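You operate a simulated robot arm through the tools that you are given. There is no shell and no other tool. Be economical: measure what you need, move in short steps, check, and stop when the job is done.

Carry out the task below with a simulated robot arm. There is one attempt and no reset: what you move stays moved.

TASK
Put the wound bobbin away in the free seat of the grey stand.
Fine: turn the free seat out from under the cover, free the winder latch, and turn the bobbin in under the cover at the end; the winder stays off.
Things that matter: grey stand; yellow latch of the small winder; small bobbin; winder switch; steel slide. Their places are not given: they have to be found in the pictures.

It is judged by the outcome, as a careful person would: the job done as asked, and still so three seconds after it is handed in. It fails if anything else is knocked over, pushed out of place, dropped, spilled or broken.

THE ROBOT
A 7-joint arm with a two-finger parallel gripper, fixed in place. Base frame: the origin is at the foot of the arm, x ahead of it, y to its left, z up; the work surface is at about z = 0.798. Lengths are in m, angles in degrees, forces in N, time in s.
With the tool pointing down near the work surface it reaches from about 0.3 to 0.7 m from the base axis. Its first joint turns from -66.0 to 66.0 degrees. Payload 1.57 kg.
Tool frame: the origin (TCP) lies between the finger pads and is the grasp point; the fingertips stand 0.03 m ahead of it; z points along the fingers, y is the line along which they close. The gripper opens to 0.11 m. The fingers are 0.024 m wide and 0.012 m thick; the gripper's body (0.048 by 0.112 m) begins 0.078 m behind the TCP.
Orientation is that of the tool frame in the base frame, as [roll, pitch, yaw] about the fixed x, y, z axes, in that order (R = Rz(yaw) Ry(pitch) Rx(roll)). With the fingers straight down and closing along the base's y, the tool's x points along the base's -x, its y along +y and its z along -z.

THE INTERFACE
- The arm moves only by the tool move_arm. Its argument "targets" is one flat list of numbers, 6 for each row, row after row: the shift along the base's x, y, z in units of 20 mm (1.0 is 20 mm), then the turn, a rotation vector about the base's x, y, z in units of 8 degrees (1.0 is 8 degrees). In form: [dx, dy, dz, rx, ry, rz, dx, dy, dz, rx, ry, rz, ...]. A call has 1 to 10 rows; each row shifts and turns the commanded pose from where the row before left it. "jaw" is the finger opening in m, from 0 to 0.11, set as the call begins (left out, the last holds). A call with a number of a shift or a turn outside -1 to 1 is refused whole. A row lasts 0.2 s, in which the tool goes at most 0.05 m and 8.6 degrees; a call with a longer step from one row to the next is refused whole, and so is a gripper value outside its range. A pose out of reach is approached as far as the arm can. The call stops where the force on the tool passes 40 N (or 10 N more than at its start, if that is more) or the arm is blocked; 0.2 s more then pass. The fingers move at their own pace (about 0.108 m/s each) and stop on an object; they squeeze with about 30 N. The grip force told is the motor's: it shows also when the fingers shut on nothing. Time passes only in rows, and 0.2 s behind the last, so rows that do not move let the fingers close. It gives the time, the measured TCP pose, the force on the tool (base axes), the opening and the grip force at its end, in the units of the frame above (readings bear some noise).
- Cameras (640 x 400 px; columns grow to the right, rows downward): "scene" is fixed at [0.1596, -0.3839, 1.4102]; the picture's right is [0.85, -0.53, 0.00], its down [-0.27, -0.43, -0.86] and it looks along [0.46, 0.73, -0.51] (base axes); focal length 328 px, centre (320, 200). "wrist" rides on the gripper at [-0.036, 0, -0.08] in the tool frame; the picture's right is [0.00, -1.00, 0.00], its down [0.97, 0.00, -0.24] and it looks along [0.24, 0.00, 0.97] (tool axes); focal length 218 px, centre (320, 200).
- get_image(camera): a new picture of that camera. No time passes.
- pixel_to_xyz(camera, pixels): for up to 12 pixels [column, row] of the newest picture of that camera ("zoom" is the newest enlarged one), the place [x, y, z] in the base frame of the surface seen there, good to about 0.002 m. No time passes.
- enlarge(camera, box): a new picture of the part [left, top, right, bottom] of that camera's present view, enlarged. No time passes.
- job_done(): hands the job in; it is judged then, once.

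Work in short steps. Measure before you move; look again where a grasp or a placing could have gone wrong, and mend it. You have 80 turns and 46 pictures in all, those below and enlarged ones among them. Open the gripper and draw the arm clear of the work before you hand the job in, unless the task says otherwise; then end with one line.

The tools are called after "Call:" as a command line: name --argument value ..., lists and objects as JSON in quotes. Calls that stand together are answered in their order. move_arm: Moves the arm, as the interface text tells. Its arguments: {"type":"object","properties":{"targets":{"type":"array","items":{"type":"number"}},"jaw":{"type":"number"}},"required":["targets"]} The other tools are called the same way: get_image (camera) takes a picture; pixel_to_xyz (camera, pixels) gives the place of the surface under pixels of a picture; enlarge (camera, box) takes an enlarged picture of a part of a camera's view; job_done () hands the job in.

At the start:

```text
time_s: 0.0
tcp_pos: [0.4847, 0.0745, 1.1451]
ee_rot: [180.0, 0.0, 180.0]
contact_force: [-0.4, 0.1, 0.5]
opening: 0.1098
grasp_force: 0.1
```

scene: 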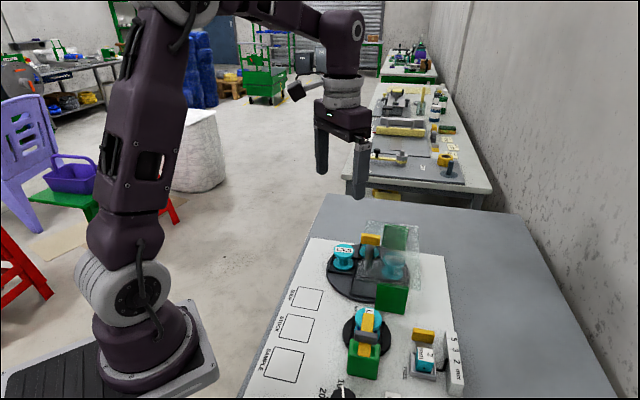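
wrist: 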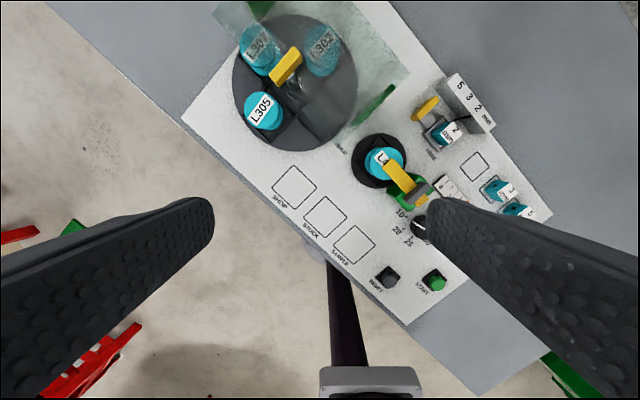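

I take enlarged views of the work area to identify the stand, winder, latch, and slide.

Call:
enlarge --camera "wrist" --box '[180, 0, 420, 150]'

Call:
enlarge --camera "wrist" --box '[340, 60, 560, 300]'

Call:
enlarge --camera "scene" --box '[300, 210, 480, 400]'

```text
2.67 times, centred on (300, 75) of wrist
```

zoom: 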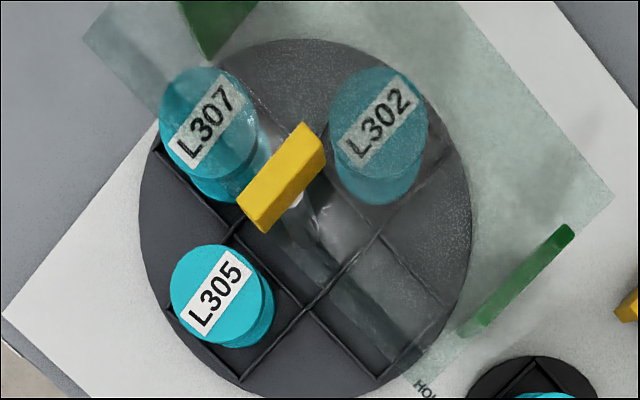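

```text
1.67 times, centred on (450, 180) of wrist
```

zoom: 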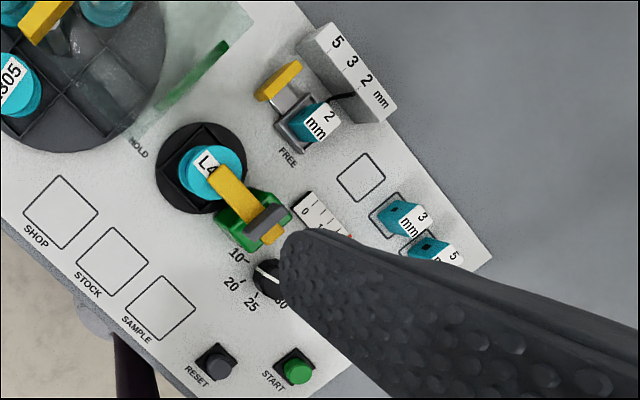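

```text
2.11 times, centred on (390, 305) of scene
```

zoom: 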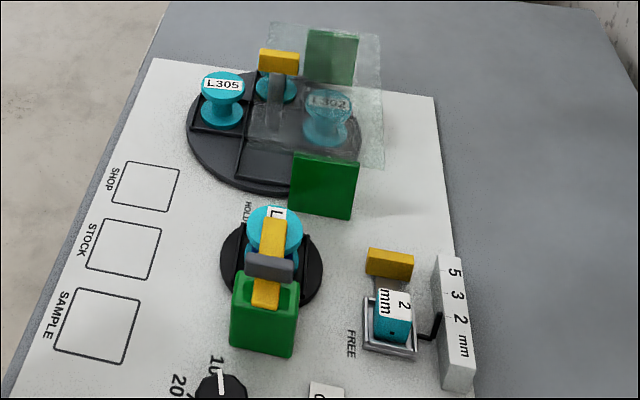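

Next I measure key points in both views: carousel, yellow knob, bobbins, cover, latch, and slide.

Call:
pixel_to_xyz --camera "wrist" --pixels '[[285, 66], [264, 110], [257, 45], [322, 45], [300, 130], [382, 160], [398, 176], [418, 197], [426, 107], [440, 132], [468, 100], [335, 105]]'

Call:
pixel_to_xyz --camera "scene" --pixels '[[371, 239], [376, 252], [343, 250], [390, 292], [395, 237], [410, 262], [368, 318], [367, 342], [363, 360], [423, 335], [425, 355], [335, 285]]'

```text
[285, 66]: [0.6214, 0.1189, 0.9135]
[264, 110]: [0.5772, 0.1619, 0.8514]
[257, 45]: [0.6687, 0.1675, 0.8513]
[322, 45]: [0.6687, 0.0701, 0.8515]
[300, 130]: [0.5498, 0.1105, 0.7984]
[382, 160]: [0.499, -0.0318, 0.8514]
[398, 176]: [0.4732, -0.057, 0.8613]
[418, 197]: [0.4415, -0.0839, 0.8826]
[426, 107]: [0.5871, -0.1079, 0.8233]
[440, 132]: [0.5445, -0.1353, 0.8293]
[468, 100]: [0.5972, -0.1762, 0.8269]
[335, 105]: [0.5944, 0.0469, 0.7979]
```

```text
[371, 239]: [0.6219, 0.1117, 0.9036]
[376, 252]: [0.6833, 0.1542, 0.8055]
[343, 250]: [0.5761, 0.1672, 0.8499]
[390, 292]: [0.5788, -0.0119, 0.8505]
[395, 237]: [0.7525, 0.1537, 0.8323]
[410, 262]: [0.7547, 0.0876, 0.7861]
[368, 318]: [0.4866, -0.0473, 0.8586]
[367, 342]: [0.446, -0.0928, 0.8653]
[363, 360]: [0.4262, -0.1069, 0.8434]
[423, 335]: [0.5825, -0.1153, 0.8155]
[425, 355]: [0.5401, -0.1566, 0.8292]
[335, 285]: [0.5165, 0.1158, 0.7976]
```

The carousel axis is near (0.622, 0.117) with a yellow handle on top at z≈0.913. The seat at (0.577, 0.07) is the free one. I move the wrist camera over the winder for a closer look.

Call:
move_arm --targets '[0.1, -0.96, -0.7, 0, 0, 0, 0.1, -0.96, -0.7, 0, 0, 0, 0.1, -0.96, -0.7, 0, 0, 0, 0.1, -0.96, -0.7, 0, 0, 0, 0.1, -0.96, -0.7, 0, 0, 0, 0.1, -0.96, -0.7, 0, 0, 0, 0.1, -0.96, -0.5, 0, 0, 0]'

Call:
get_image --camera "wrist"

Call:
get_image --camera "scene"

```text
time_s: 1.6
tcp_pos: [0.5003, -0.0598, 1.0497]
ee_rot: [179.9, 0.0, 180.0]
contact_force: [-0.5, 1.0, -0.7]
opening: 0.1102
grasp_force: 0.0
```

```text
40 pictures are left
```

wrist: 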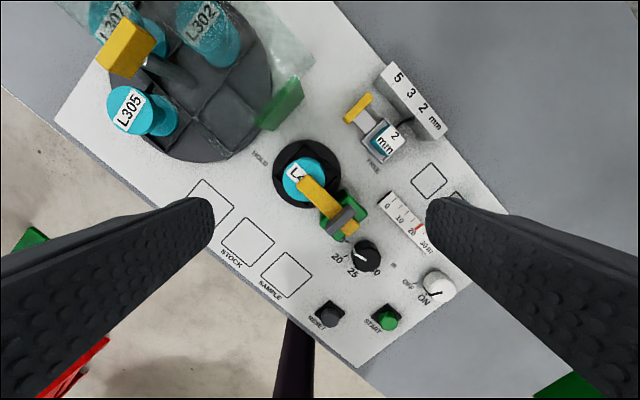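

```text
39 pictures are left
```

scene: 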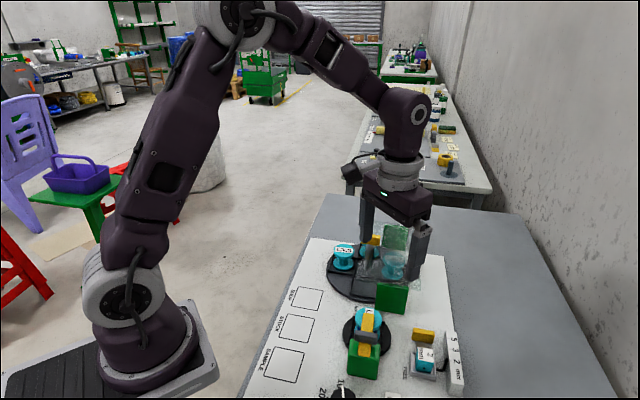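

Call:
enlarge --camera "wrist" --box '[240, 60, 460, 198]'

Call:
enlarge --camera "wrist" --box '[280, 170, 460, 340]'

Call:
enlarge --camera "wrist" --box '[60, 0, 320, 170]'

```text
2.90 times, centred on (350, 129) of wrist
```

zoom: 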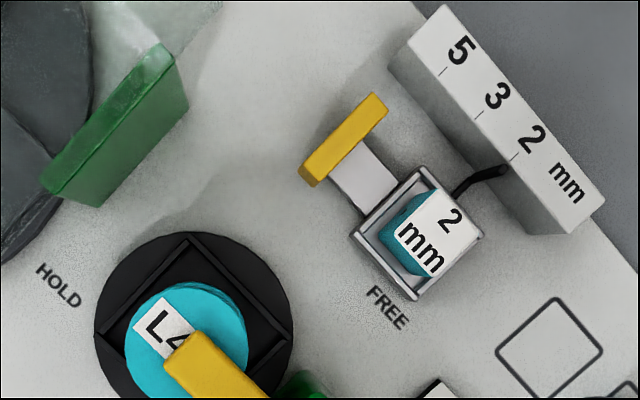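

```text
2.35 times, centred on (370, 255) of wrist
```

zoom: 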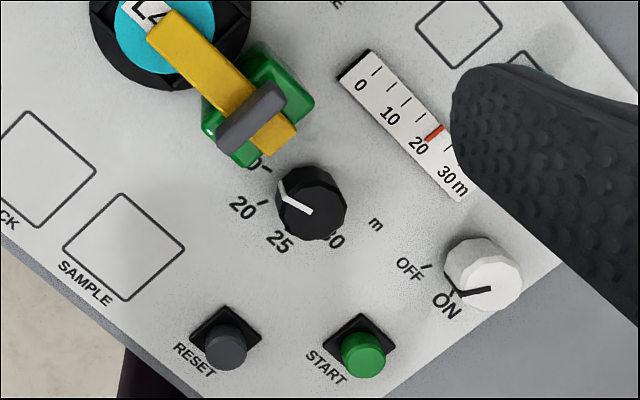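

```text
2.35 times, centred on (190, 85) of wrist
```

zoom: 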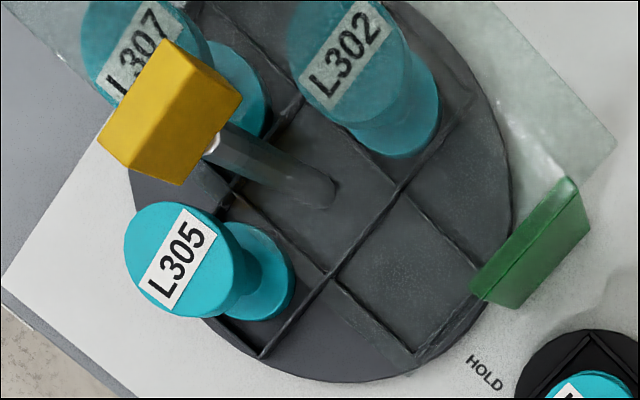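

I inspect the latch and the switch more closely from the scene camera, and measure points on the latch.

Call:
enlarge --camera "scene" --box '[325, 290, 405, 390]'

Call:
enlarge --camera "wrist" --box '[270, 140, 390, 250]'

Call:
pixel_to_xyz --camera "wrist" --pixels '[[305, 182], [318, 198], [330, 210], [342, 219], [350, 229], [352, 206], [334, 230], [436, 283], [420, 291], [295, 180], [260, 157], [373, 165]]'

```text
4.00 times, centred on (365, 340) of scene
```

zoom: 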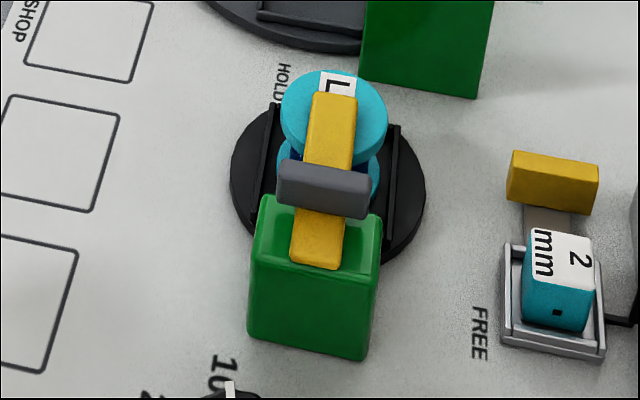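

```text
3.64 times, centred on (330, 195) of wrist
```

zoom: 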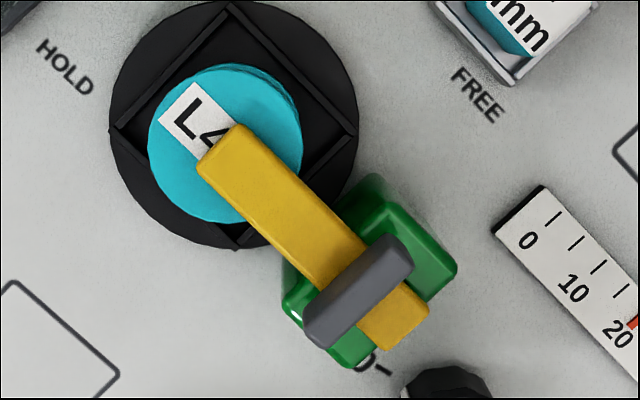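

```text
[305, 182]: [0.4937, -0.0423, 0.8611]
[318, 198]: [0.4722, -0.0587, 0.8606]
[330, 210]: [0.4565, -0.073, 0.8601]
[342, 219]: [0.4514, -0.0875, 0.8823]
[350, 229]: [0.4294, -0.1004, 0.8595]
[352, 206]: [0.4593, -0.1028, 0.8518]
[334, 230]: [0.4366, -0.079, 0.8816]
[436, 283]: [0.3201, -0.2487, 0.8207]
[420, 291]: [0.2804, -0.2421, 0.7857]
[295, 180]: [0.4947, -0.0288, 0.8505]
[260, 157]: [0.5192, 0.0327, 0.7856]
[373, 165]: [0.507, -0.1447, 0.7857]
```

The latch is a yellow bar with an upright grey fin above its pivot at (0.444,-0.083). "HOLD" lies ahead of the bar and "FREE" 90° clockwise, so it looks like a quarter turn. I move aside for a clear scene view of the carousel handle and cover, and a close view of the switch.

Call:
move_arm --targets '[-0.9, -0.9, -0.2, 0, 0, 0, -0.9, -0.9, -0.2, 0, 0, 0, -0.9, -0.9, -0.2, 0, 0, 0, -0.9, -0.9, 0, 0, 0, 0, -0.9, -0.9, 0, 0, 0, 0, -0.5, -0.9, 0, 0, 0, 0, 0, -0.9, 0, 0, 0, 0]'

Call:
enlarge --camera "scene" --box '[320, 210, 430, 320]'

Call:
enlarge --camera "wrist" --box '[220, 60, 420, 200]'

```text
time_s: 3.2
tcp_pos: [0.3982, -0.1857, 1.0398]
ee_rot: [-179.9, -0.1, -180.0]
contact_force: [0.1, -0.4, -0.7]
opening: 0.1099
grasp_force: 0.0
```

```text
3.64 times, centred on (375, 265) of scene
```

zoom: 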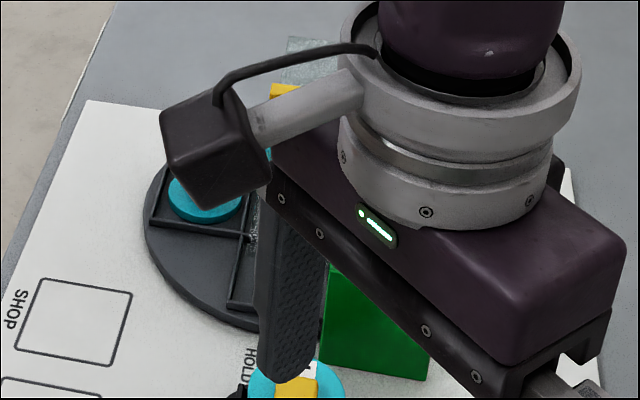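

```text
2.86 times, centred on (320, 130) of wrist
```

zoom: 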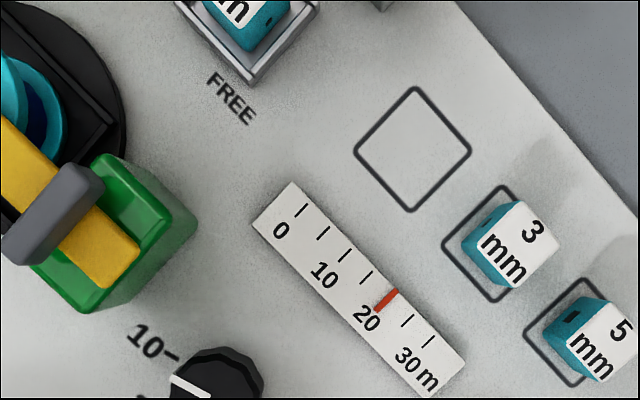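

Call:
enlarge --camera "wrist" --box '[260, 170, 380, 270]'

Call:
move_arm --targets '[0, 0.9, 0.5, 0, 0, 0, 0, 0.9, 0.5, 0, 0, 0, 0, 0.9, 0.5, 0, 0, 0, 0, 0.9, 0.5, 0, 0, 0, 0, 0.9, 0.5, 0, 0, 0, 0, 0.9, 0.5, 0, 0, 0, 0, 0.9, 0, 0, 0, 0, 0, 0.9, 0, 0, 0, 0, 0, 0.9, 0, 0, 0, 0, 0, 0.9, 0, 0, 0, 0]'

Call:
enlarge --camera "scene" --box '[320, 210, 430, 320]'

```text
4.00 times, centred on (320, 220) of wrist
```

zoom: 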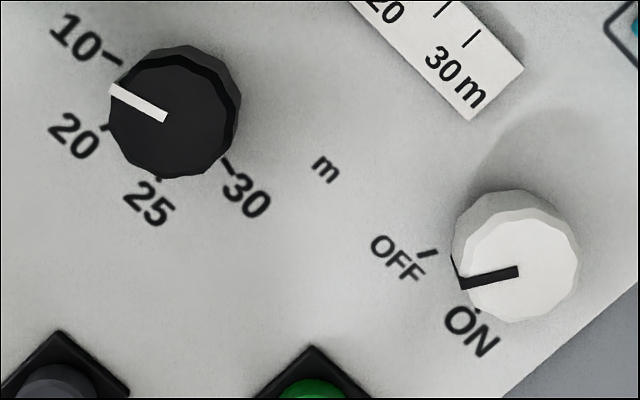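

```text
time_s: 5.4
tcp_pos: [0.3963, -0.0042, 1.0969]
ee_rot: [-180.0, -0.1, 179.9]
contact_force: [0.5, 0.4, -0.2]
opening: 0.1102
grasp_force: 0.0
```

```text
3.64 times, centred on (375, 265) of scene
```

zoom: 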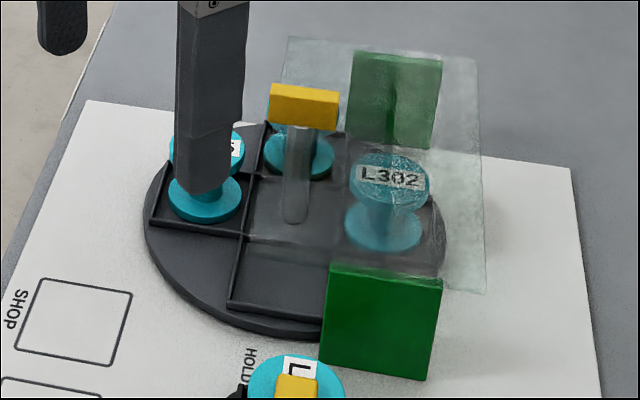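

The switch points to OFF, so it can be left alone. Next I measure the posts, handle and cover.

Call:
pixel_to_xyz --camera "zoom" --pixels '[[333, 272], [438, 286], [385, 275], [275, 105], [335, 112], [305, 120], [305, 90], [297, 140], [296, 215], [360, 60], [245, 236], [275, 300]]'

Call:
get_image --camera "wrist"

```text
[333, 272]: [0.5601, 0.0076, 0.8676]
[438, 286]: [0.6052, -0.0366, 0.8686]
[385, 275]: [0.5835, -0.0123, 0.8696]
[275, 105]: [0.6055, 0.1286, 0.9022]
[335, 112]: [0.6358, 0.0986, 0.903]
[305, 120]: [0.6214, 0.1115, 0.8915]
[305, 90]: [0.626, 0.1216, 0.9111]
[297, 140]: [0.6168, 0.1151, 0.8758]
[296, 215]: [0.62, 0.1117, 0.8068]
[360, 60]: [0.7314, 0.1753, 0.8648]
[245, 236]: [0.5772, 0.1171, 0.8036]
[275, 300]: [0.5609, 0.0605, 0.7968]
```

```text
29 pictures are left
```

wrist: 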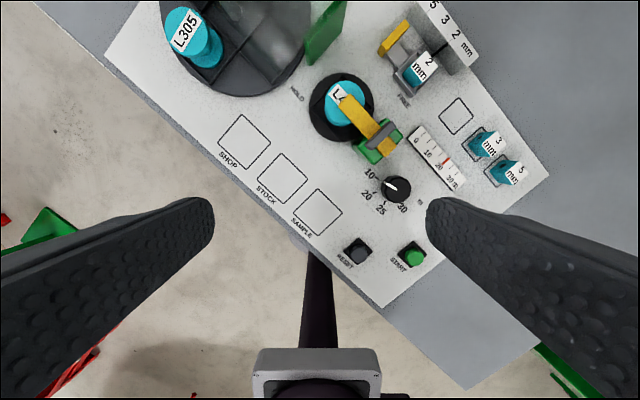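

Everything fits a plan. The cover top is at about 0.873, and the handle spans z 0.889–0.9135 and is 45 mm long at −45°. I approach above the handle with yaw +45 so the fingers close along its long axis.

Call:
move_arm --targets '[1, 0.595, -0.3, 0, 0, 0.5625, 1, 0.595, -0.3, 0, 0, 0.5625, 1, 0.595, -0.3, 0, 0, 0.5625, 1, 0.595, -0.3, 0, 0, 0.5625, 1, 0.595, -0.3, 0, 0, 0.5625, 1, 0.595, -0.3, 0, 0, 0.5625, 1, 0.595, -0.3, 0, 0, 0.5625, 1, 0.595, -0.3, 0, 0, 0.5625, 1, 0.595, -0.3, 0, 0, 0.5625, 1, 0.595, -0.3, 0, 0, 0.5625]' --jaw 0.09

Call:
move_arm --targets '[0.65, 0, -0.5, 0, 0, 0, 0.64, 0, -0.5, 0, 0, 0, 0, 0, -0.5, 0, 0, 0]'

Call:
get_image --camera "wrist"

```text
time_s: 7.6
tcp_pos: [0.599, 0.1155, 1.0365]
ee_rot: [180.0, 0.0, -134.9]
contact_force: [1.1, -0.3, 0.3]
opening: 0.09
grasp_force: 0.0
```

```text
time_s: 8.4
tcp_pos: [0.6253, 0.114, 1.0085]
ee_rot: [-180.0, 0.0, -135.0]
contact_force: [-0.2, 0.2, -0.8]
opening: 0.09
grasp_force: 0.1
```

```text
28 pictures are left
```

wrist: 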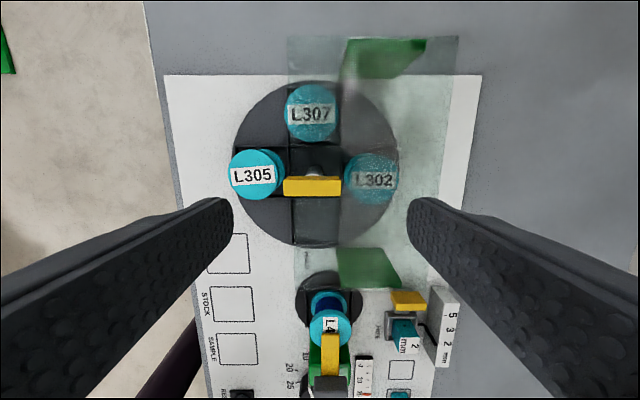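

Call:
pixel_to_xyz --camera "wrist" --pixels '[[286, 181], [339, 181], [312, 181], [312, 190], [286, 193], [339, 193], [311, 110], [254, 174], [372, 177]]'

```text
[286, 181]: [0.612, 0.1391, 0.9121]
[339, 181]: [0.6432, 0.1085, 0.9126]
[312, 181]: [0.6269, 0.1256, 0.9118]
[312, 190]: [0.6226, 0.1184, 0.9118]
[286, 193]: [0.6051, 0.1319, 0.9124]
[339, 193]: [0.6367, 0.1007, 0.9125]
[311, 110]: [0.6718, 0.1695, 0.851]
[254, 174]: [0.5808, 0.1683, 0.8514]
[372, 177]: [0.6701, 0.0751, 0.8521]
```

Handle centre is about (0.6245, 0.120), top at 0.912. I descend to z≈0.911 (fingertips 0.881, above the cover), then close.

Call:
move_arm --targets '[0, 0.3, -0.9, 0, 0, 0, 0, 0, -1, 0, 0, 0, 0, 0, -1, 0, 0, 0, 0, 0, -1, 0, 0, 0, 0, 0, -0.95, 0, 0, 0, 0, 0, 0, 0, 0, 0]' --jaw 0.07

Call:
move_arm --targets '[0, 0, 0, 0, 0, 0, 0, 0, 0, 0, 0, 0, 0, 0, 0, 0, 0, 0]' --jaw 0.035

```text
time_s: 9.8
tcp_pos: [0.625, 0.12, 0.9106]
ee_rot: [-180.0, 0.0, -135.1]
contact_force: [0.0, -0.6, -0.6]
opening: 0.0699
grasp_force: 0.1
```

```text
time_s: 10.6
tcp_pos: [0.6231, 0.1211, 0.9102]
ee_rot: [179.8, -0.2, -134.9]
contact_force: [-18.1, 15.0, 2.2]
opening: 0.0477
grasp_force: 44.9
```

Gripped at 0.0477 with a ~23 N side load, so I ease the centre over by about 2 mm and begin a small clockwise turn.

Call:
move_arm --targets '[-0.11, 0.08, 0, 0, 0, 0, 0, 0, 0, 0, 0, -0.5, 0, 0, 0, 0, 0, -0.5]'

```text
time_s: 11.4
tcp_pos: [0.6236, 0.1212, 0.9099]
ee_rot: [-179.9, 0.1, -143.1]
contact_force: [2.7, 8.9, -15.5]
opening: 0.0478
grasp_force: 45.1
```

Turning works with modest force, so I continue clockwise.

Call:
move_arm --targets '[0, 0, 0, 0, 0, -0.75, 0, 0, 0, 0, 0, -0.75, 0, 0, 0, 0, 0, -0.75, 0, 0, 0, 0, 0, -0.75, 0, 0, 0, 0, 0, -0.75]'

Call:
get_image --camera "wrist"

```text
time_s: 12.6
tcp_pos: [0.6233, 0.1214, 0.9114]
ee_rot: [-179.9, 0.1, -173.1]
contact_force: [19.1, 4.0, -28.1]
opening: 0.0479
grasp_force: 44.8
```

```text
27 pictures are left
```

wrist: 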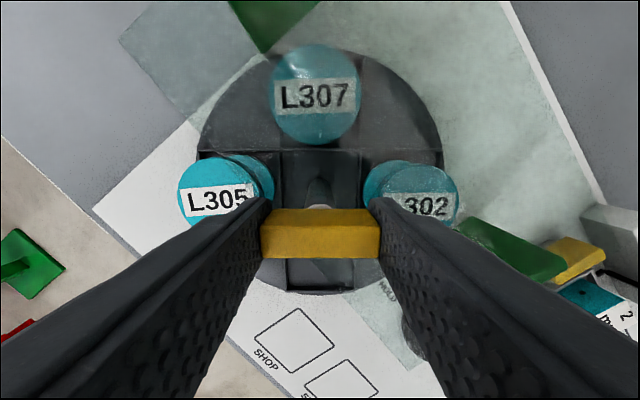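

The carousel turns with the gripper (≈38°). I ease the lateral load and carry on.

Call:
move_arm --targets '[0.1, 0, -0.07, 0, 0, 0, 0, 0, 0, 0, 0, -0.75, 0, 0, 0, 0, 0, -0.75]'

```text
time_s: 13.4
tcp_pos: [0.6235, 0.1199, 0.9108]
ee_rot: [-180.0, 0.0, 174.9]
contact_force: [-23.2, 0.7, 27.7]
opening: 0.048
grasp_force: 44.3
```

Call:
move_arm --targets '[-0.05, 0, 0.035, 0, 0, 0, 0, 0, 0, 0, 0, -0.75, 0, 0, 0, 0, 0, -0.75]'

```text
time_s: 14.2
tcp_pos: [0.6237, 0.1209, 0.9096]
ee_rot: [180.0, 0.1, 162.9]
contact_force: [-6.3, -1.5, 8.8]
opening: 0.0478
grasp_force: 44.6
```

Call:
move_arm --targets '[0, 0, 0, 0, 0, -0.75, 0, 0, 0, 0, 0, -0.75, 0, 0, 0, 0, 0, -0.75, 0, 0, 0, 0, 0, -0.75]'

```text
time_s: 15.2
tcp_pos: [0.6227, 0.1195, 0.9108]
ee_rot: [-179.9, 0.0, 138.8]
contact_force: [-15.1, -8.4, 6.1]
opening: 0.0478
grasp_force: 45.3
```

Call:
move_arm --targets '[0, 0, 0, 0, 0, -0.48, 0, 0, 0, 0, 0, 0]'

Call:
move_arm --targets '[0, 0, 0, 0, 0, 0, 0, 0, 0, 0, 0, 0]' --jaw 0.075

Call:
move_arm --targets '[0, 0, 1, 0, 0, 0, 0, 0, 1, 0, 0, 0, 0, 0, 1, 0, 0, 0, 0, 0, 1, 0, 0, 0, 0, 0, 1, 0, 0, 0]'

Call:
get_image --camera "wrist"

```text
time_s: 15.8
tcp_pos: [0.6233, 0.1193, 0.9108]
ee_rot: [-179.9, 0.0, 135.1]
contact_force: [-9.3, -15.9, 2.0]
opening: 0.0478
grasp_force: 44.7
```

```text
time_s: 16.4
tcp_pos: [0.6243, 0.1218, 0.9112]
ee_rot: [179.9, 0.1, 135.2]
contact_force: [-1.5, -0.1, 0.0]
opening: 0.0751
grasp_force: 0.1
```

```text
time_s: 17.6
tcp_pos: [0.623, 0.1228, 1.0111]
ee_rot: [-180.0, 0.0, 135.1]
contact_force: [-0.1, 0.4, -0.3]
opening: 0.0751
grasp_force: 0.0
```

```text
26 pictures are left
```

wrist: 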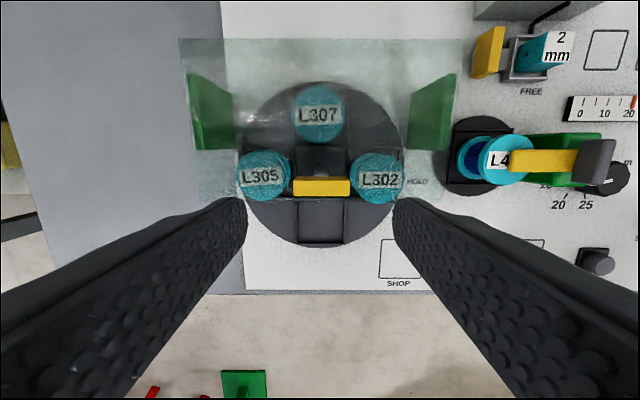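

The free seat at pixel (322,220) is now out from under the cover. I measure it and the bobbins.

Call:
pixel_to_xyz --camera "wrist" --pixels '[[300, 202], [343, 202], [300, 241], [343, 241], [322, 222], [318, 115], [264, 175], [379, 178], [295, 187], [349, 186]]'

Call:
enlarge --camera "wrist" --box '[230, 80, 410, 260]'

```text
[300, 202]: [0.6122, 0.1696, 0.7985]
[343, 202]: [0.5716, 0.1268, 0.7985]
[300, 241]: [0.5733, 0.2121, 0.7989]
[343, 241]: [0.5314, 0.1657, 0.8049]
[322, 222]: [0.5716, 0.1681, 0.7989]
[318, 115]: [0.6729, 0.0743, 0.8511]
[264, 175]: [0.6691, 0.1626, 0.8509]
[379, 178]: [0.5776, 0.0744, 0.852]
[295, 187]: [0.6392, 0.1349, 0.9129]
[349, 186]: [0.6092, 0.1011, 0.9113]
```

```text
2.22 times, centred on (320, 170) of wrist
```

zoom: 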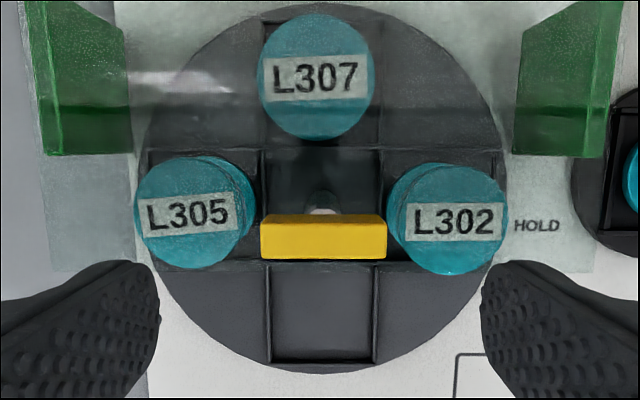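

Call:
pixel_to_xyz --camera "zoom" --pixels '[[275, 273], [370, 273], [278, 352], [368, 352], [268, 315], [377, 315], [322, 263], [322, 361], [322, 356], [315, 77], [193, 215], [455, 222]]'

```text
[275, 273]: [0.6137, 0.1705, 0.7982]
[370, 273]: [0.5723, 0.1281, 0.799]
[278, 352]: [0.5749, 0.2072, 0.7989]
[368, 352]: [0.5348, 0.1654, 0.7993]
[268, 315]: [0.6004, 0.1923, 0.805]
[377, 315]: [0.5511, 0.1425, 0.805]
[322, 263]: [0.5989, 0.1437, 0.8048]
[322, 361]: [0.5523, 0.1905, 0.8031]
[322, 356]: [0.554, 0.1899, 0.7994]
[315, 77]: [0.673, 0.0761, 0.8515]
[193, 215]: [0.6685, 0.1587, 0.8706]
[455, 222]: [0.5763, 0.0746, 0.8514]
```

Seat centre is (0.5757, 0.1672). Next I go above the latch fin at (0.444,-0.083), turning back to yaw +45.

Call:
move_arm --targets '[-0.8, -0.9, 0, 0, 0, 0.95, -0.8, -0.9, 0, 0, 0, 0.95, -0.8, -0.9, 0, 0, 0, 0.95, -0.8, -0.9, 0, 0, 0, 0.95, -0.8, -0.9, 0, 0, 0, 0.95, -0.8, -0.9, 0, 0, 0, 0.95]'

Call:
move_arm --targets '[-0.8, -0.9, 0, 0, 0, 0.93, -0.8, -0.9, 0, 0, 0, 0.93, -0.8, -0.9, 0, 0, 0, 0.93, -0.8, -0.9, 0, 0, 0, 0.93, -0.8, -0.9, 0, 0, 0, 0.93, -0.15, -0.4, 0, 0, 0, 0.9]'

Call:
get_image --camera "wrist"

```text
time_s: 19.0
tcp_pos: [0.524, 0.0138, 1.0092]
ee_rot: [-179.9, 0.1, -179.1]
contact_force: [0.0, -0.4, -0.3]
opening: 0.075
grasp_force: 0.0
```

```text
time_s: 20.4
tcp_pos: [0.4438, -0.0837, 1.0107]
ee_rot: [180.0, 0.0, -134.8]
contact_force: [0.3, 1.1, -0.7]
opening: 0.0752
grasp_force: 0.0
```

```text
24 pictures are left
```

wrist: 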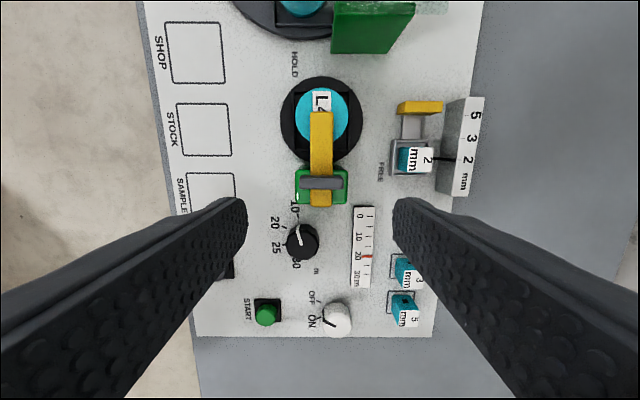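

Call:
enlarge --camera "wrist" --box '[270, 60, 450, 240]'

Call:
pixel_to_xyz --camera "wrist" --pixels '[[303, 183], [340, 183], [321, 183], [321, 179], [321, 187], [321, 200], [315, 150], [328, 150], [321, 118], [302, 180], [341, 180], [341, 195]]'

```text
2.22 times, centred on (360, 150) of wrist
```

zoom: 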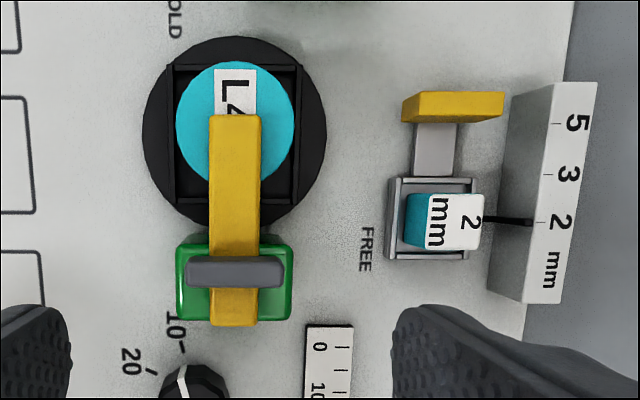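

```text
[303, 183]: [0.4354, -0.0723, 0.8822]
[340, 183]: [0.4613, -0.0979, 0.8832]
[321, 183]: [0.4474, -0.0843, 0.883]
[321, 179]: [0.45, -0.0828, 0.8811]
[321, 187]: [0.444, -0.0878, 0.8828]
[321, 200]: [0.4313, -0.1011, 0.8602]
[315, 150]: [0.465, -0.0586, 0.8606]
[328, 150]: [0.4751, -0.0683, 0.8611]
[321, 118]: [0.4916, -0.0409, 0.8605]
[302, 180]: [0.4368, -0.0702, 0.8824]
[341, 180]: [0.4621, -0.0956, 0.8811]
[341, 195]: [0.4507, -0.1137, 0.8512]
```

Fin centre is (0.4477,-0.0848), top 0.8825, with "FREE" exactly 90° to the right of the bar. I descend to z≈0.888 and grip the fin along its length.

Call:
move_arm --targets '[0.2, -0.05, -0.9, 0, 0, 0, 0, 0, -1, 0, 0, 0, 0, 0, -1, 0, 0, 0, 0, 0, -1, 0, 0, 0, 0, 0, -1, 0, 0, 0, 0, 0, -0.8, 0, 0, 0, 0, 0, -0.43, 0, 0, 0]' --jaw 0.06

Call:
move_arm --targets '[0, 0, 0, 0, 0, 0, 0, 0, 0, 0, 0, 0]' --jaw 0.03

```text
time_s: 22.0
tcp_pos: [0.4472, -0.0858, 0.8868]
ee_rot: [179.9, 0.1, -134.8]
contact_force: [-0.8, 1.0, -0.7]
opening: 0.0599
grasp_force: 0.1
```

```text
time_s: 22.6
tcp_pos: [0.4454, -0.0848, 0.8866]
ee_rot: [179.8, -0.1, -134.8]
contact_force: [-13.4, 18.2, 2.2]
opening: 0.0439
grasp_force: 45.3
```

Call:
move_arm --targets '[-0.09, 0.09, 0, 0, 0, 0, 0, 0, 0, 0, 0, -0.5, 0, 0, 0, 0, 0, -0.5]'

Call:
enlarge --camera "wrist" --box '[220, 0, 420, 200]'

```text
time_s: 23.4
tcp_pos: [0.4457, -0.0845, 0.8861]
ee_rot: [-180.0, 0.0, -142.9]
contact_force: [-9.9, 6.8, -17.8]
opening: 0.0437
grasp_force: 44.8
```

```text
2.00 times, centred on (320, 100) of wrist
```

zoom: 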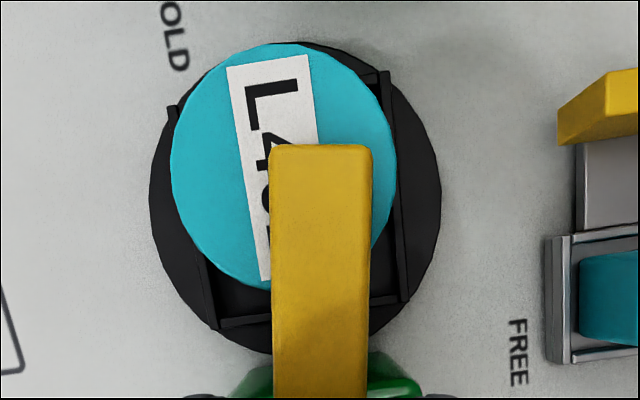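

The latch swings (the bar moved ≈8° over the bobbin, which stayed put). I continue the turn.

Call:
move_arm --targets '[0, 0, 0, 0, 0, -0.75, 0, 0, 0, 0, 0, -0.75, 0, 0, 0, 0, 0, -0.75, 0, 0, 0, 0, 0, -0.75, 0, 0, 0, 0, 0, -0.75]'

```text
time_s: 24.6
tcp_pos: [0.4475, -0.0849, 0.8865]
ee_rot: [180.0, -0.2, -172.9]
contact_force: [-15.7, 8.6, -32.6]
opening: 0.0436
grasp_force: 45.0
```

Call:
move_arm --targets '[-0.05, 0.03, -0.05, 0, 0, 0, 0, 0, 0, 0, 0, -0.75, 0, 0, 0, 0, 0, -0.75, 0, 0, 0, 0, 0, -0.75]'

```text
time_s: 25.6
tcp_pos: [0.4451, -0.0852, 0.8878]
ee_rot: [-179.9, 0.1, 169.0]
contact_force: [-17.7, -14.7, 12.3]
opening: 0.044
grasp_force: 45.4
```

Call:
move_arm --targets '[-0.04, -0.04, 0.02, 0, 0, 0, 0, 0, 0, 0, 0, -0.75, 0, 0, 0, 0, 0, -0.75, 0, 0, 0, 0, 0, -0.75]'

```text
time_s: 26.7
tcp_pos: [0.4454, -0.0851, 0.8862]
ee_rot: [-179.9, 0.5, 151.0]
contact_force: [0.4, -6.7, -7.3]
opening: 0.0438
grasp_force: 44.7
stopped in row 4: the force on the tool passed its limit (the readings are from after the stop); the commanded pose is now the measured one
```

A force limit was hit at 74°. I look to see whether it's an end stop.

Call:
get_image --camera "wrist"

Call:
enlarge --camera "scene" --box '[325, 280, 465, 400]'

```text
21 pictures are left
```

wrist: 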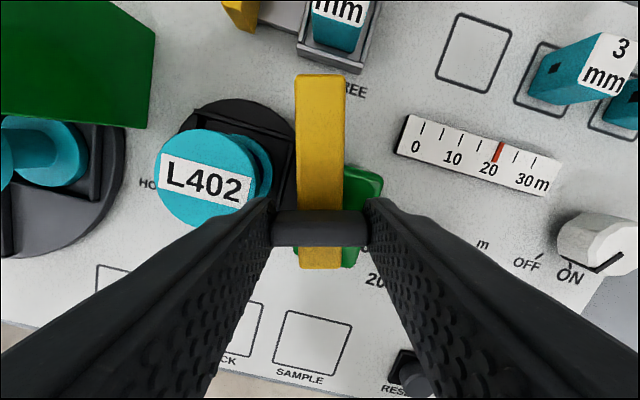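

```text
3.33 times, centred on (395, 340) of scene
```

zoom: 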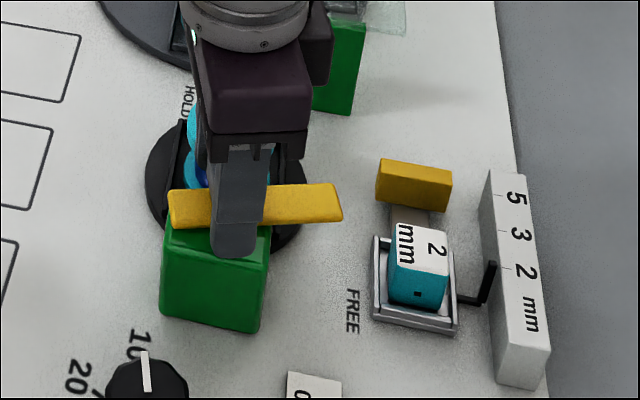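

The bar is off the bobbin and nearly points to FREE. I try the last degrees gently.

Call:
move_arm --targets '[0, 0, 0, 0, 0, -0.5, 0, 0, 0, 0, 0, -0.5]'

```text
time_s: 27.3
tcp_pos: [0.4468, -0.0867, 0.888]
ee_rot: [-179.9, 0.3, 142.9]
contact_force: [-3.1, -14.6, -23.0]
opening: 0.0436
grasp_force: 45.1
```

Call:
move_arm --targets '[0, -0.04, -0.06, 0, 0, 0, 0, 0, 0, 0, 0, -0.5, 0, 0, 0, 0, 0, -0.48]'

```text
time_s: 28.1
tcp_pos: [0.4457, -0.0843, 0.8873]
ee_rot: [180.0, 0.3, 135.1]
contact_force: [-7.0, -13.2, 19.3]
opening: 0.0436
grasp_force: 45.0
```

The full 90° is reached. I open, rise, and check the bobbin and latch.

Call:
move_arm --targets '[0, 0, 0, 0, 0, 0, 0, 0, 0, 0, 0, 0]' --jaw 0.07

Call:
move_arm --targets '[0, 0, 1, 0, 0, 0, 0, 0, 1, 0, 0, 0, 0, 0, 1, 0, 0, 0, 0, 0, 1, 0, 0, 0, 0.5, 0.5, 1, 0, 0, 0, 0.5, 0.5, 0.8, 0, 0, 0, 0.5, 0.5, 0.2, 0, 0, 0]'

Call:
get_image --camera "wrist"

```text
time_s: 28.7
tcp_pos: [0.4467, -0.0848, 0.8861]
ee_rot: [179.9, 0.4, 135.2]
contact_force: [-0.7, 0.0, 0.2]
opening: 0.0701
grasp_force: 0.0
```

```text
time_s: 30.3
tcp_pos: [0.4763, -0.0551, 1.005]
ee_rot: [-179.9, 0.2, 135.3]
contact_force: [0.5, 0.4, -0.5]
opening: 0.07
grasp_force: 0.0
```

```text
19 pictures are left
```

wrist: 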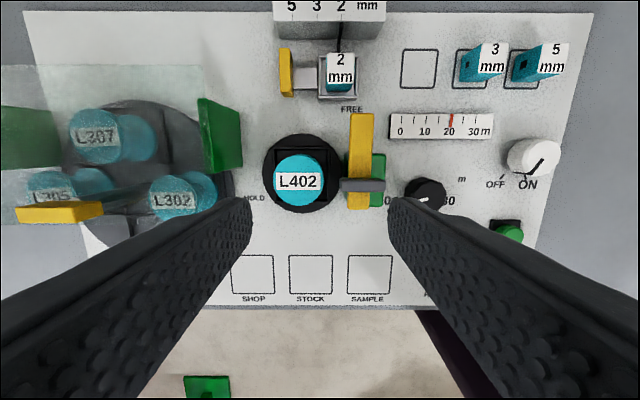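

The latch is on FREE and L402 is clear. I measure the bobbin.

Call:
pixel_to_xyz --camera "wrist" --pixels '[[299, 158], [299, 203], [277, 182], [323, 182], [299, 172], [273, 175], [312, 207], [299, 209]]'

Call:
enlarge --camera "wrist" --box '[240, 110, 400, 230]'

```text
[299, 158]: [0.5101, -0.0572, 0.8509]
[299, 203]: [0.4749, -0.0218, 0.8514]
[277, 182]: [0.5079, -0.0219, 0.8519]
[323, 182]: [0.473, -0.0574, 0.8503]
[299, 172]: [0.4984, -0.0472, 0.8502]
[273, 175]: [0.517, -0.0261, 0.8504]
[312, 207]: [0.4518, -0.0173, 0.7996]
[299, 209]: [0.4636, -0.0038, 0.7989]
```

```text
3.33 times, centred on (320, 170) of wrist
```

zoom: 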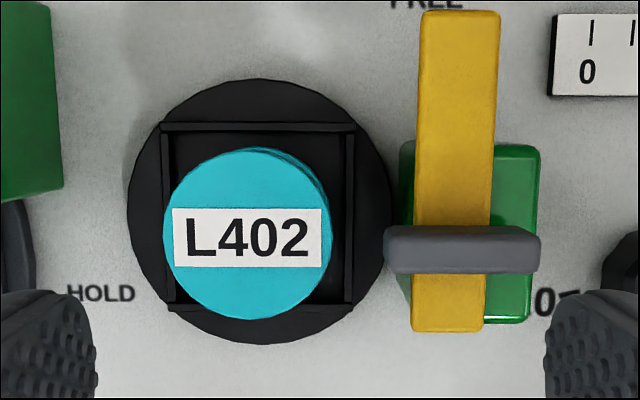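

Bobbin flange centre is (0.4918,-0.0396), Ø0.05, top 0.851. I rotate so the fingers close across the lever-free direction, then descend.

Call:
move_arm --targets '[0.1, 0.1, 0, 0, 0, 0.95, 0.1, 0.1, 0, 0, 0, 0.95, 0.1, 0.1, 0, 0, 0, 0.95, 0.1, 0.1, 0, 0, 0, 0.95, 0.1, 0.1, 0, 0, 0, 0.95, 0.1, 0.1, 0, 0, 0, 0.95, 0.1, 0.1, 0, 0, 0, 0.95, 0.08, 0.08, 0, 0, 0, 0.95, 0, 0, 0, 0, 0, 0.95, 0, 0, 0, 0, 0, 0.95]' --jaw 0.08

Call:
move_arm --targets '[0, 0, -0.5, 0, 0, 0.9, 0, 0, -0.5, 0, 0, 0.82, 0, 0, -1, 0, 0, 0, 0, 0, -1, 0, 0, 0, 0, 0, -1, 0, 0, 0, 0, 0, -0.5, 0, 0, 0]'

Call:
get_image --camera "wrist"

```text
time_s: 32.5
tcp_pos: [0.4919, -0.0401, 1.0056]
ee_rot: [180.0, 0.3, -148.8]
contact_force: [1.0, 0.1, -0.3]
opening: 0.0799
grasp_force: 0.0
```

```text
time_s: 33.9
tcp_pos: [0.4927, -0.0382, 0.9141]
ee_rot: [-179.9, 0.3, -135.0]
contact_force: [-0.3, 0.1, 0.3]
opening: 0.0801
grasp_force: 0.1
```

```text
17 pictures are left
```

wrist: 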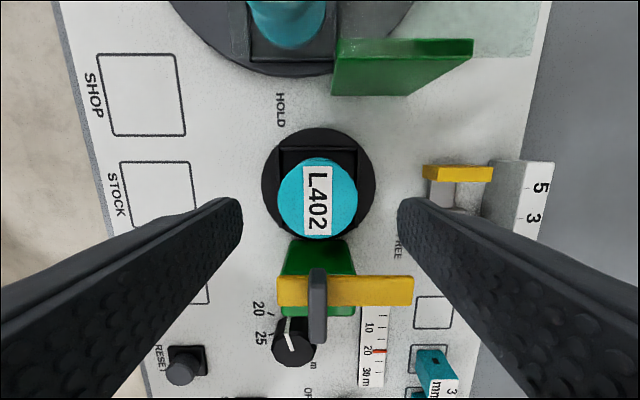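

Aligned. I descend to z≈0.842 and close on the upper flange.

Call:
move_arm --targets '[0, -0.04, -1, 0, 0, 0, 0, 0, -1, 0, 0, 0, 0, 0, -1, 0, 0, 0, 0, 0, -0.6, 0, 0, 0, 0, 0, 0, 0, 0, 0]'

Call:
move_arm --targets '[0, 0, 0, 0, 0, 0, 0, 0, 0, 0, 0, 0, 0, 0, 0, 0, 0, 0]' --jaw 0.03

```text
time_s: 35.1
tcp_pos: [0.4925, -0.0406, 0.844]
ee_rot: [180.0, 0.4, -134.9]
contact_force: [-0.5, 0.3, 0.4]
opening: 0.0799
grasp_force: 0.1
```

```text
time_s: 35.9
tcp_pos: [0.4923, -0.0403, 0.8444]
ee_rot: [180.0, 0.3, -135.0]
contact_force: [0.0, -0.6, -0.1]
opening: 0.0554
grasp_force: 30.5
```

Gripped (opening 0.055). I lift straight up.

Call:
move_arm --targets '[0, 0, 0.3, 0, 0, 0, 0, 0, 0.5, 0, 0, 0, 0, 0, 0.8, 0, 0, 0, 0, 0, 1, 0, 0, 0, 0, 0, 1, 0, 0, 0, 0, 0, 1, 0, 0, 0, 0, 0, 1, 0, 0, 0, 0, 0, 1, 0, 0, 0]'

Call:
get_image --camera "wrist"

```text
time_s: 37.7
tcp_pos: [0.4891, -0.0392, 0.9753]
ee_rot: [179.9, 0.3, -135.0]
contact_force: [0.2, 0.4, -3.1]
opening: 0.055
grasp_force: 30.3
```

```text
16 pictures are left
```

wrist: 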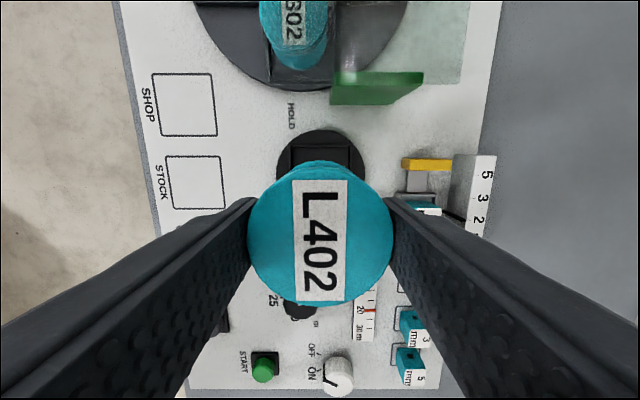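

Held level. I raise it and carry it to above the seat, turning −90°.

Call:
move_arm --targets '[0.36, 0.86, 0.4, 0, 0, -0.94, 0.36, 0.86, 0.4, 0, 0, -0.94, 0.36, 0.86, 0.4, 0, 0, -0.94, 0.36, 0.86, 0, 0, 0, -0.94, 0.36, 0.86, 0, 0, 0, -0.94, 0.36, 0.86, 0, 0, 0, -0.94]'

Call:
move_arm --targets '[0.36, 0.86, 0, 0, 0, -0.94, 0.36, 0.86, 0, 0, 0, -0.94, 0.36, 0.86, 0, 0, 0, -0.94, 0.36, 0.86, 0, 0, 0, -0.94, 0.36, 0.86, 0, 0, 0, -0.94, 0.36, 0.86, 0, 0, 0, -0.94, 0, 0, 0, 0, 0, 0]'

Call:
get_image --camera "wrist"

```text
time_s: 39.1
tcp_pos: [0.5336, 0.0605, 0.9996]
ee_rot: [-180.0, 0.4, 179.7]
contact_force: [-0.3, -0.1, -1.8]
opening: 0.0553
grasp_force: 29.9
```

```text
time_s: 40.7
tcp_pos: [0.5801, 0.1657, 1.0012]
ee_rot: [-179.9, 0.3, 134.6]
contact_force: [-0.7, -0.4, -1.8]
opening: 0.0552
grasp_force: 30.0
```

```text
15 pictures are left
```

wrist: 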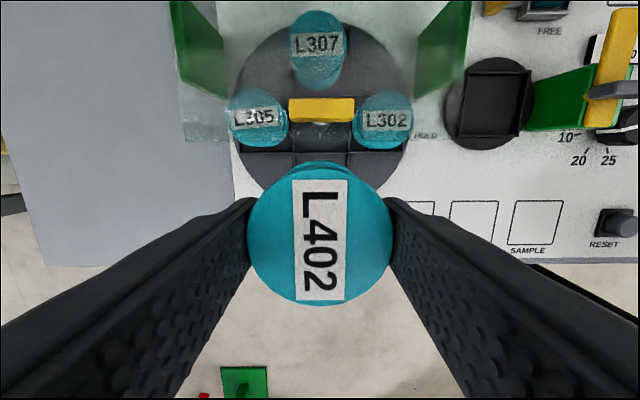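

Over the seat. I correct by a few mm to (0.5754,0.1676) and lower to just above the seat walls, then read the pose.

Call:
move_arm --targets '[-0.22, 0.09, -0.9, 0, 0, 0, 0, 0, -1, 0, 0, 0, 0, 0, -1, 0, 0, 0, 0, 0, -1, 0, 0, 0, 0, 0, -1, 0, 0, 0, 0, 0, -1, 0, 0, 0, 0, 0, -0.7, 0, 0, 0, 0, 0, 0, 0, 0, 0]'

Call:
enlarge --camera "scene" --box '[310, 220, 410, 310]'

Call:
get_image --camera "wrist"

```text
time_s: 42.5
tcp_pos: [0.5743, 0.1665, 0.8676]
ee_rot: [-180.0, 0.2, 134.7]
contact_force: [-0.8, 0.3, -1.9]
opening: 0.0554
grasp_force: 30.2
```

```text
4.44 times, centred on (360, 265) of scene
```

zoom: 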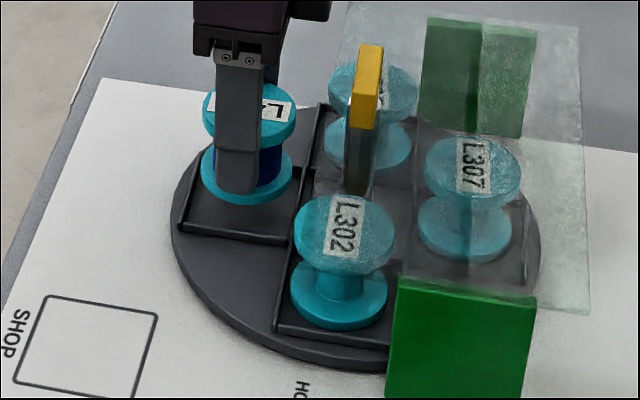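

```text
13 pictures are left
```

wrist: 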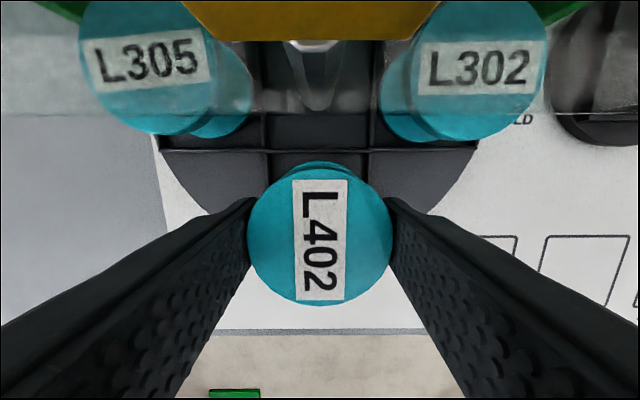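

Laterally centred (walls at columns 268/372, bobbin at 320). I lower slowly into the seat.

Call:
move_arm --targets '[0.03, 0.03, -0.3, 0, 0, 0, 0, 0, -0.25, 0, 0, 0, 0, 0, -0.2, 0, 0, 0, 0, 0, -0.15, 0, 0, 0, 0, 0, -0.1, 0, 0, 0, 0, 0, 0, 0, 0, 0]'

```text
time_s: 43.9
tcp_pos: [0.5742, 0.1671, 0.849]
ee_rot: [180.0, 0.3, 134.8]
contact_force: [-0.3, 0.0, -1.9]
opening: 0.0551
grasp_force: 29.4
```

Call:
move_arm --targets '[0, 0, -0.1, 0, 0, 0, 0, 0, -0.1, 0, 0, 0, 0, 0, -0.07, 0, 0, 0]'

Call:
enlarge --camera "scene" --box '[320, 230, 400, 310]'

```text
time_s: 44.7
tcp_pos: [0.5742, 0.169, 0.8447]
ee_rot: [179.9, 0.4, 134.7]
contact_force: [-2.9, 0.0, 22.9]
opening: 0.0552
grasp_force: 30.0
```

```text
5.00 times, centred on (360, 270) of scene
```

zoom: 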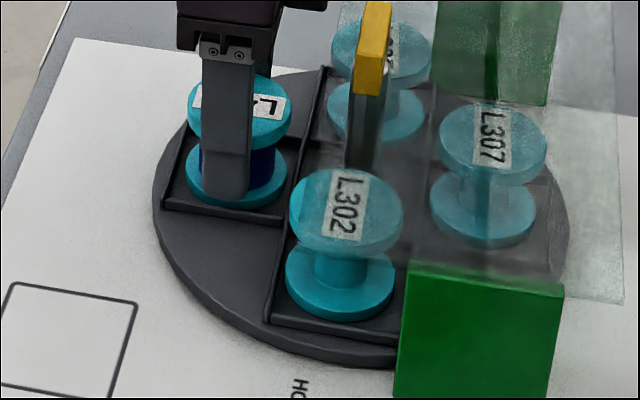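

Contact is at z 0.8447, the same height as at pickup, so it is seated. I release and rise.

Call:
move_arm --targets '[0, 0, 0.04, 0, 0, 0, 0, 0, 0, 0, 0, 0]'

Call:
move_arm --targets '[0, 0, 0, 0, 0, 0, 0, 0, 0, 0, 0, 0]' --jaw 0.075

Call:
move_arm --targets '[0, 0, 0.6, 0, 0, 0, 0, 0, 1, 0, 0, 0, 0, 0, 1, 0, 0, 0, 0, 0, 1, 0, 0, 0, 0, 0, 1, 0, 0, 0, 0, 0, 1, 0, 0, 0, 0, 0, 1, 0, 0, 0, 0, 0, 1, 0, 0, 0, 0, 0, 0.8, 0, 0, 0]'

Call:
get_image --camera "wrist"

```text
time_s: 45.3
tcp_pos: [0.5742, 0.1697, 0.8447]
ee_rot: [179.9, 0.5, 134.8]
contact_force: [0.0, 2.0, 22.3]
opening: 0.0553
grasp_force: 29.9
```

```text
time_s: 45.9
tcp_pos: [0.575, 0.1671, 0.843]
ee_rot: [-179.9, 0.4, 134.7]
contact_force: [0.4, 0.2, -0.8]
opening: 0.0753
grasp_force: 0.2
```

```text
time_s: 47.9
tcp_pos: [0.5747, 0.1678, 1.0117]
ee_rot: [180.0, 0.4, 134.7]
contact_force: [0.2, 1.1, -0.3]
opening: 0.0751
grasp_force: 0.0
```

```text
11 pictures are left
```

wrist: 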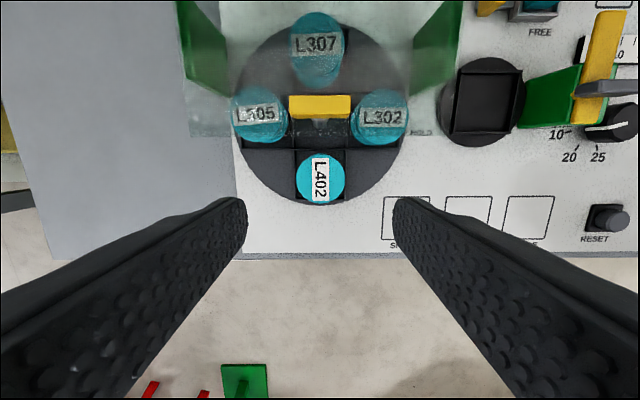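

L402 sits in its seat, and the winder platform is empty. I return to the handle at (0.624,0.1205).

Call:
move_arm --targets '[0.83, -0.79, 0, 0, 0, 0, 0.83, -0.79, 0, 0, 0, 0, 0.8, -0.79, 0, 0, 0, 0, 0, 0, 0, 0, 0, 0]'

Call:
move_arm --targets '[0, 0, -1, 0, 0, 0, 0, 0, -1, 0, 0, 0, 0, 0, -1, 0, 0, 0, 0, 0, -1, 0, 0, 0, 0, 0, -1, 0, 0, 0, 0, 0, 0, 0, 0, 0]'

Call:
move_arm --targets '[0, 0, 0, 0, 0, 0, 0, 0, 0, 0, 0, 0, 0, 0, 0, 0, 0, 0]' --jaw 0.035

```text
time_s: 48.9
tcp_pos: [0.6243, 0.1217, 1.0122]
ee_rot: [-179.9, 0.3, 134.7]
contact_force: [-0.9, 0.3, -0.3]
opening: 0.0749
grasp_force: 0.1
```

```text
time_s: 50.3
tcp_pos: [0.6228, 0.1175, 0.9128]
ee_rot: [-180.0, 0.2, 134.7]
contact_force: [-0.2, -0.7, 0.9]
opening: 0.0751
grasp_force: 0.1
```

```text
time_s: 51.1
tcp_pos: [0.6257, 0.119, 0.9122]
ee_rot: [-179.8, 0.3, 134.7]
contact_force: [-4.2, -3.2, -2.3]
opening: 0.0478
grasp_force: 45.1
```

Good low-load grip. Now I turn +90° in stages.

Call:
move_arm --targets '[0, 0, 0, 0, 0, 0.5, 0, 0, 0, 0, 0, 0.7, 0, 0, 0, 0, 0, 0.7]'

```text
time_s: 51.9
tcp_pos: [0.6247, 0.1198, 0.9117]
ee_rot: [-179.7, 0.3, 150.0]
contact_force: [-9.7, -10.4, -7.8]
opening: 0.0477
grasp_force: 45.1
```

Call:
move_arm --targets '[-0.03, -0.03, -0.02, 0, 0, 0.7, 0, 0, 0, 0, 0, 0.7, 0, 0, 0, 0, 0, 0.7]'

```text
time_s: 52.7
tcp_pos: [0.6222, 0.1204, 0.9126]
ee_rot: [179.9, 0.4, 166.9]
contact_force: [7.8, -9.5, 4.9]
opening: 0.0479
grasp_force: 45.3
```

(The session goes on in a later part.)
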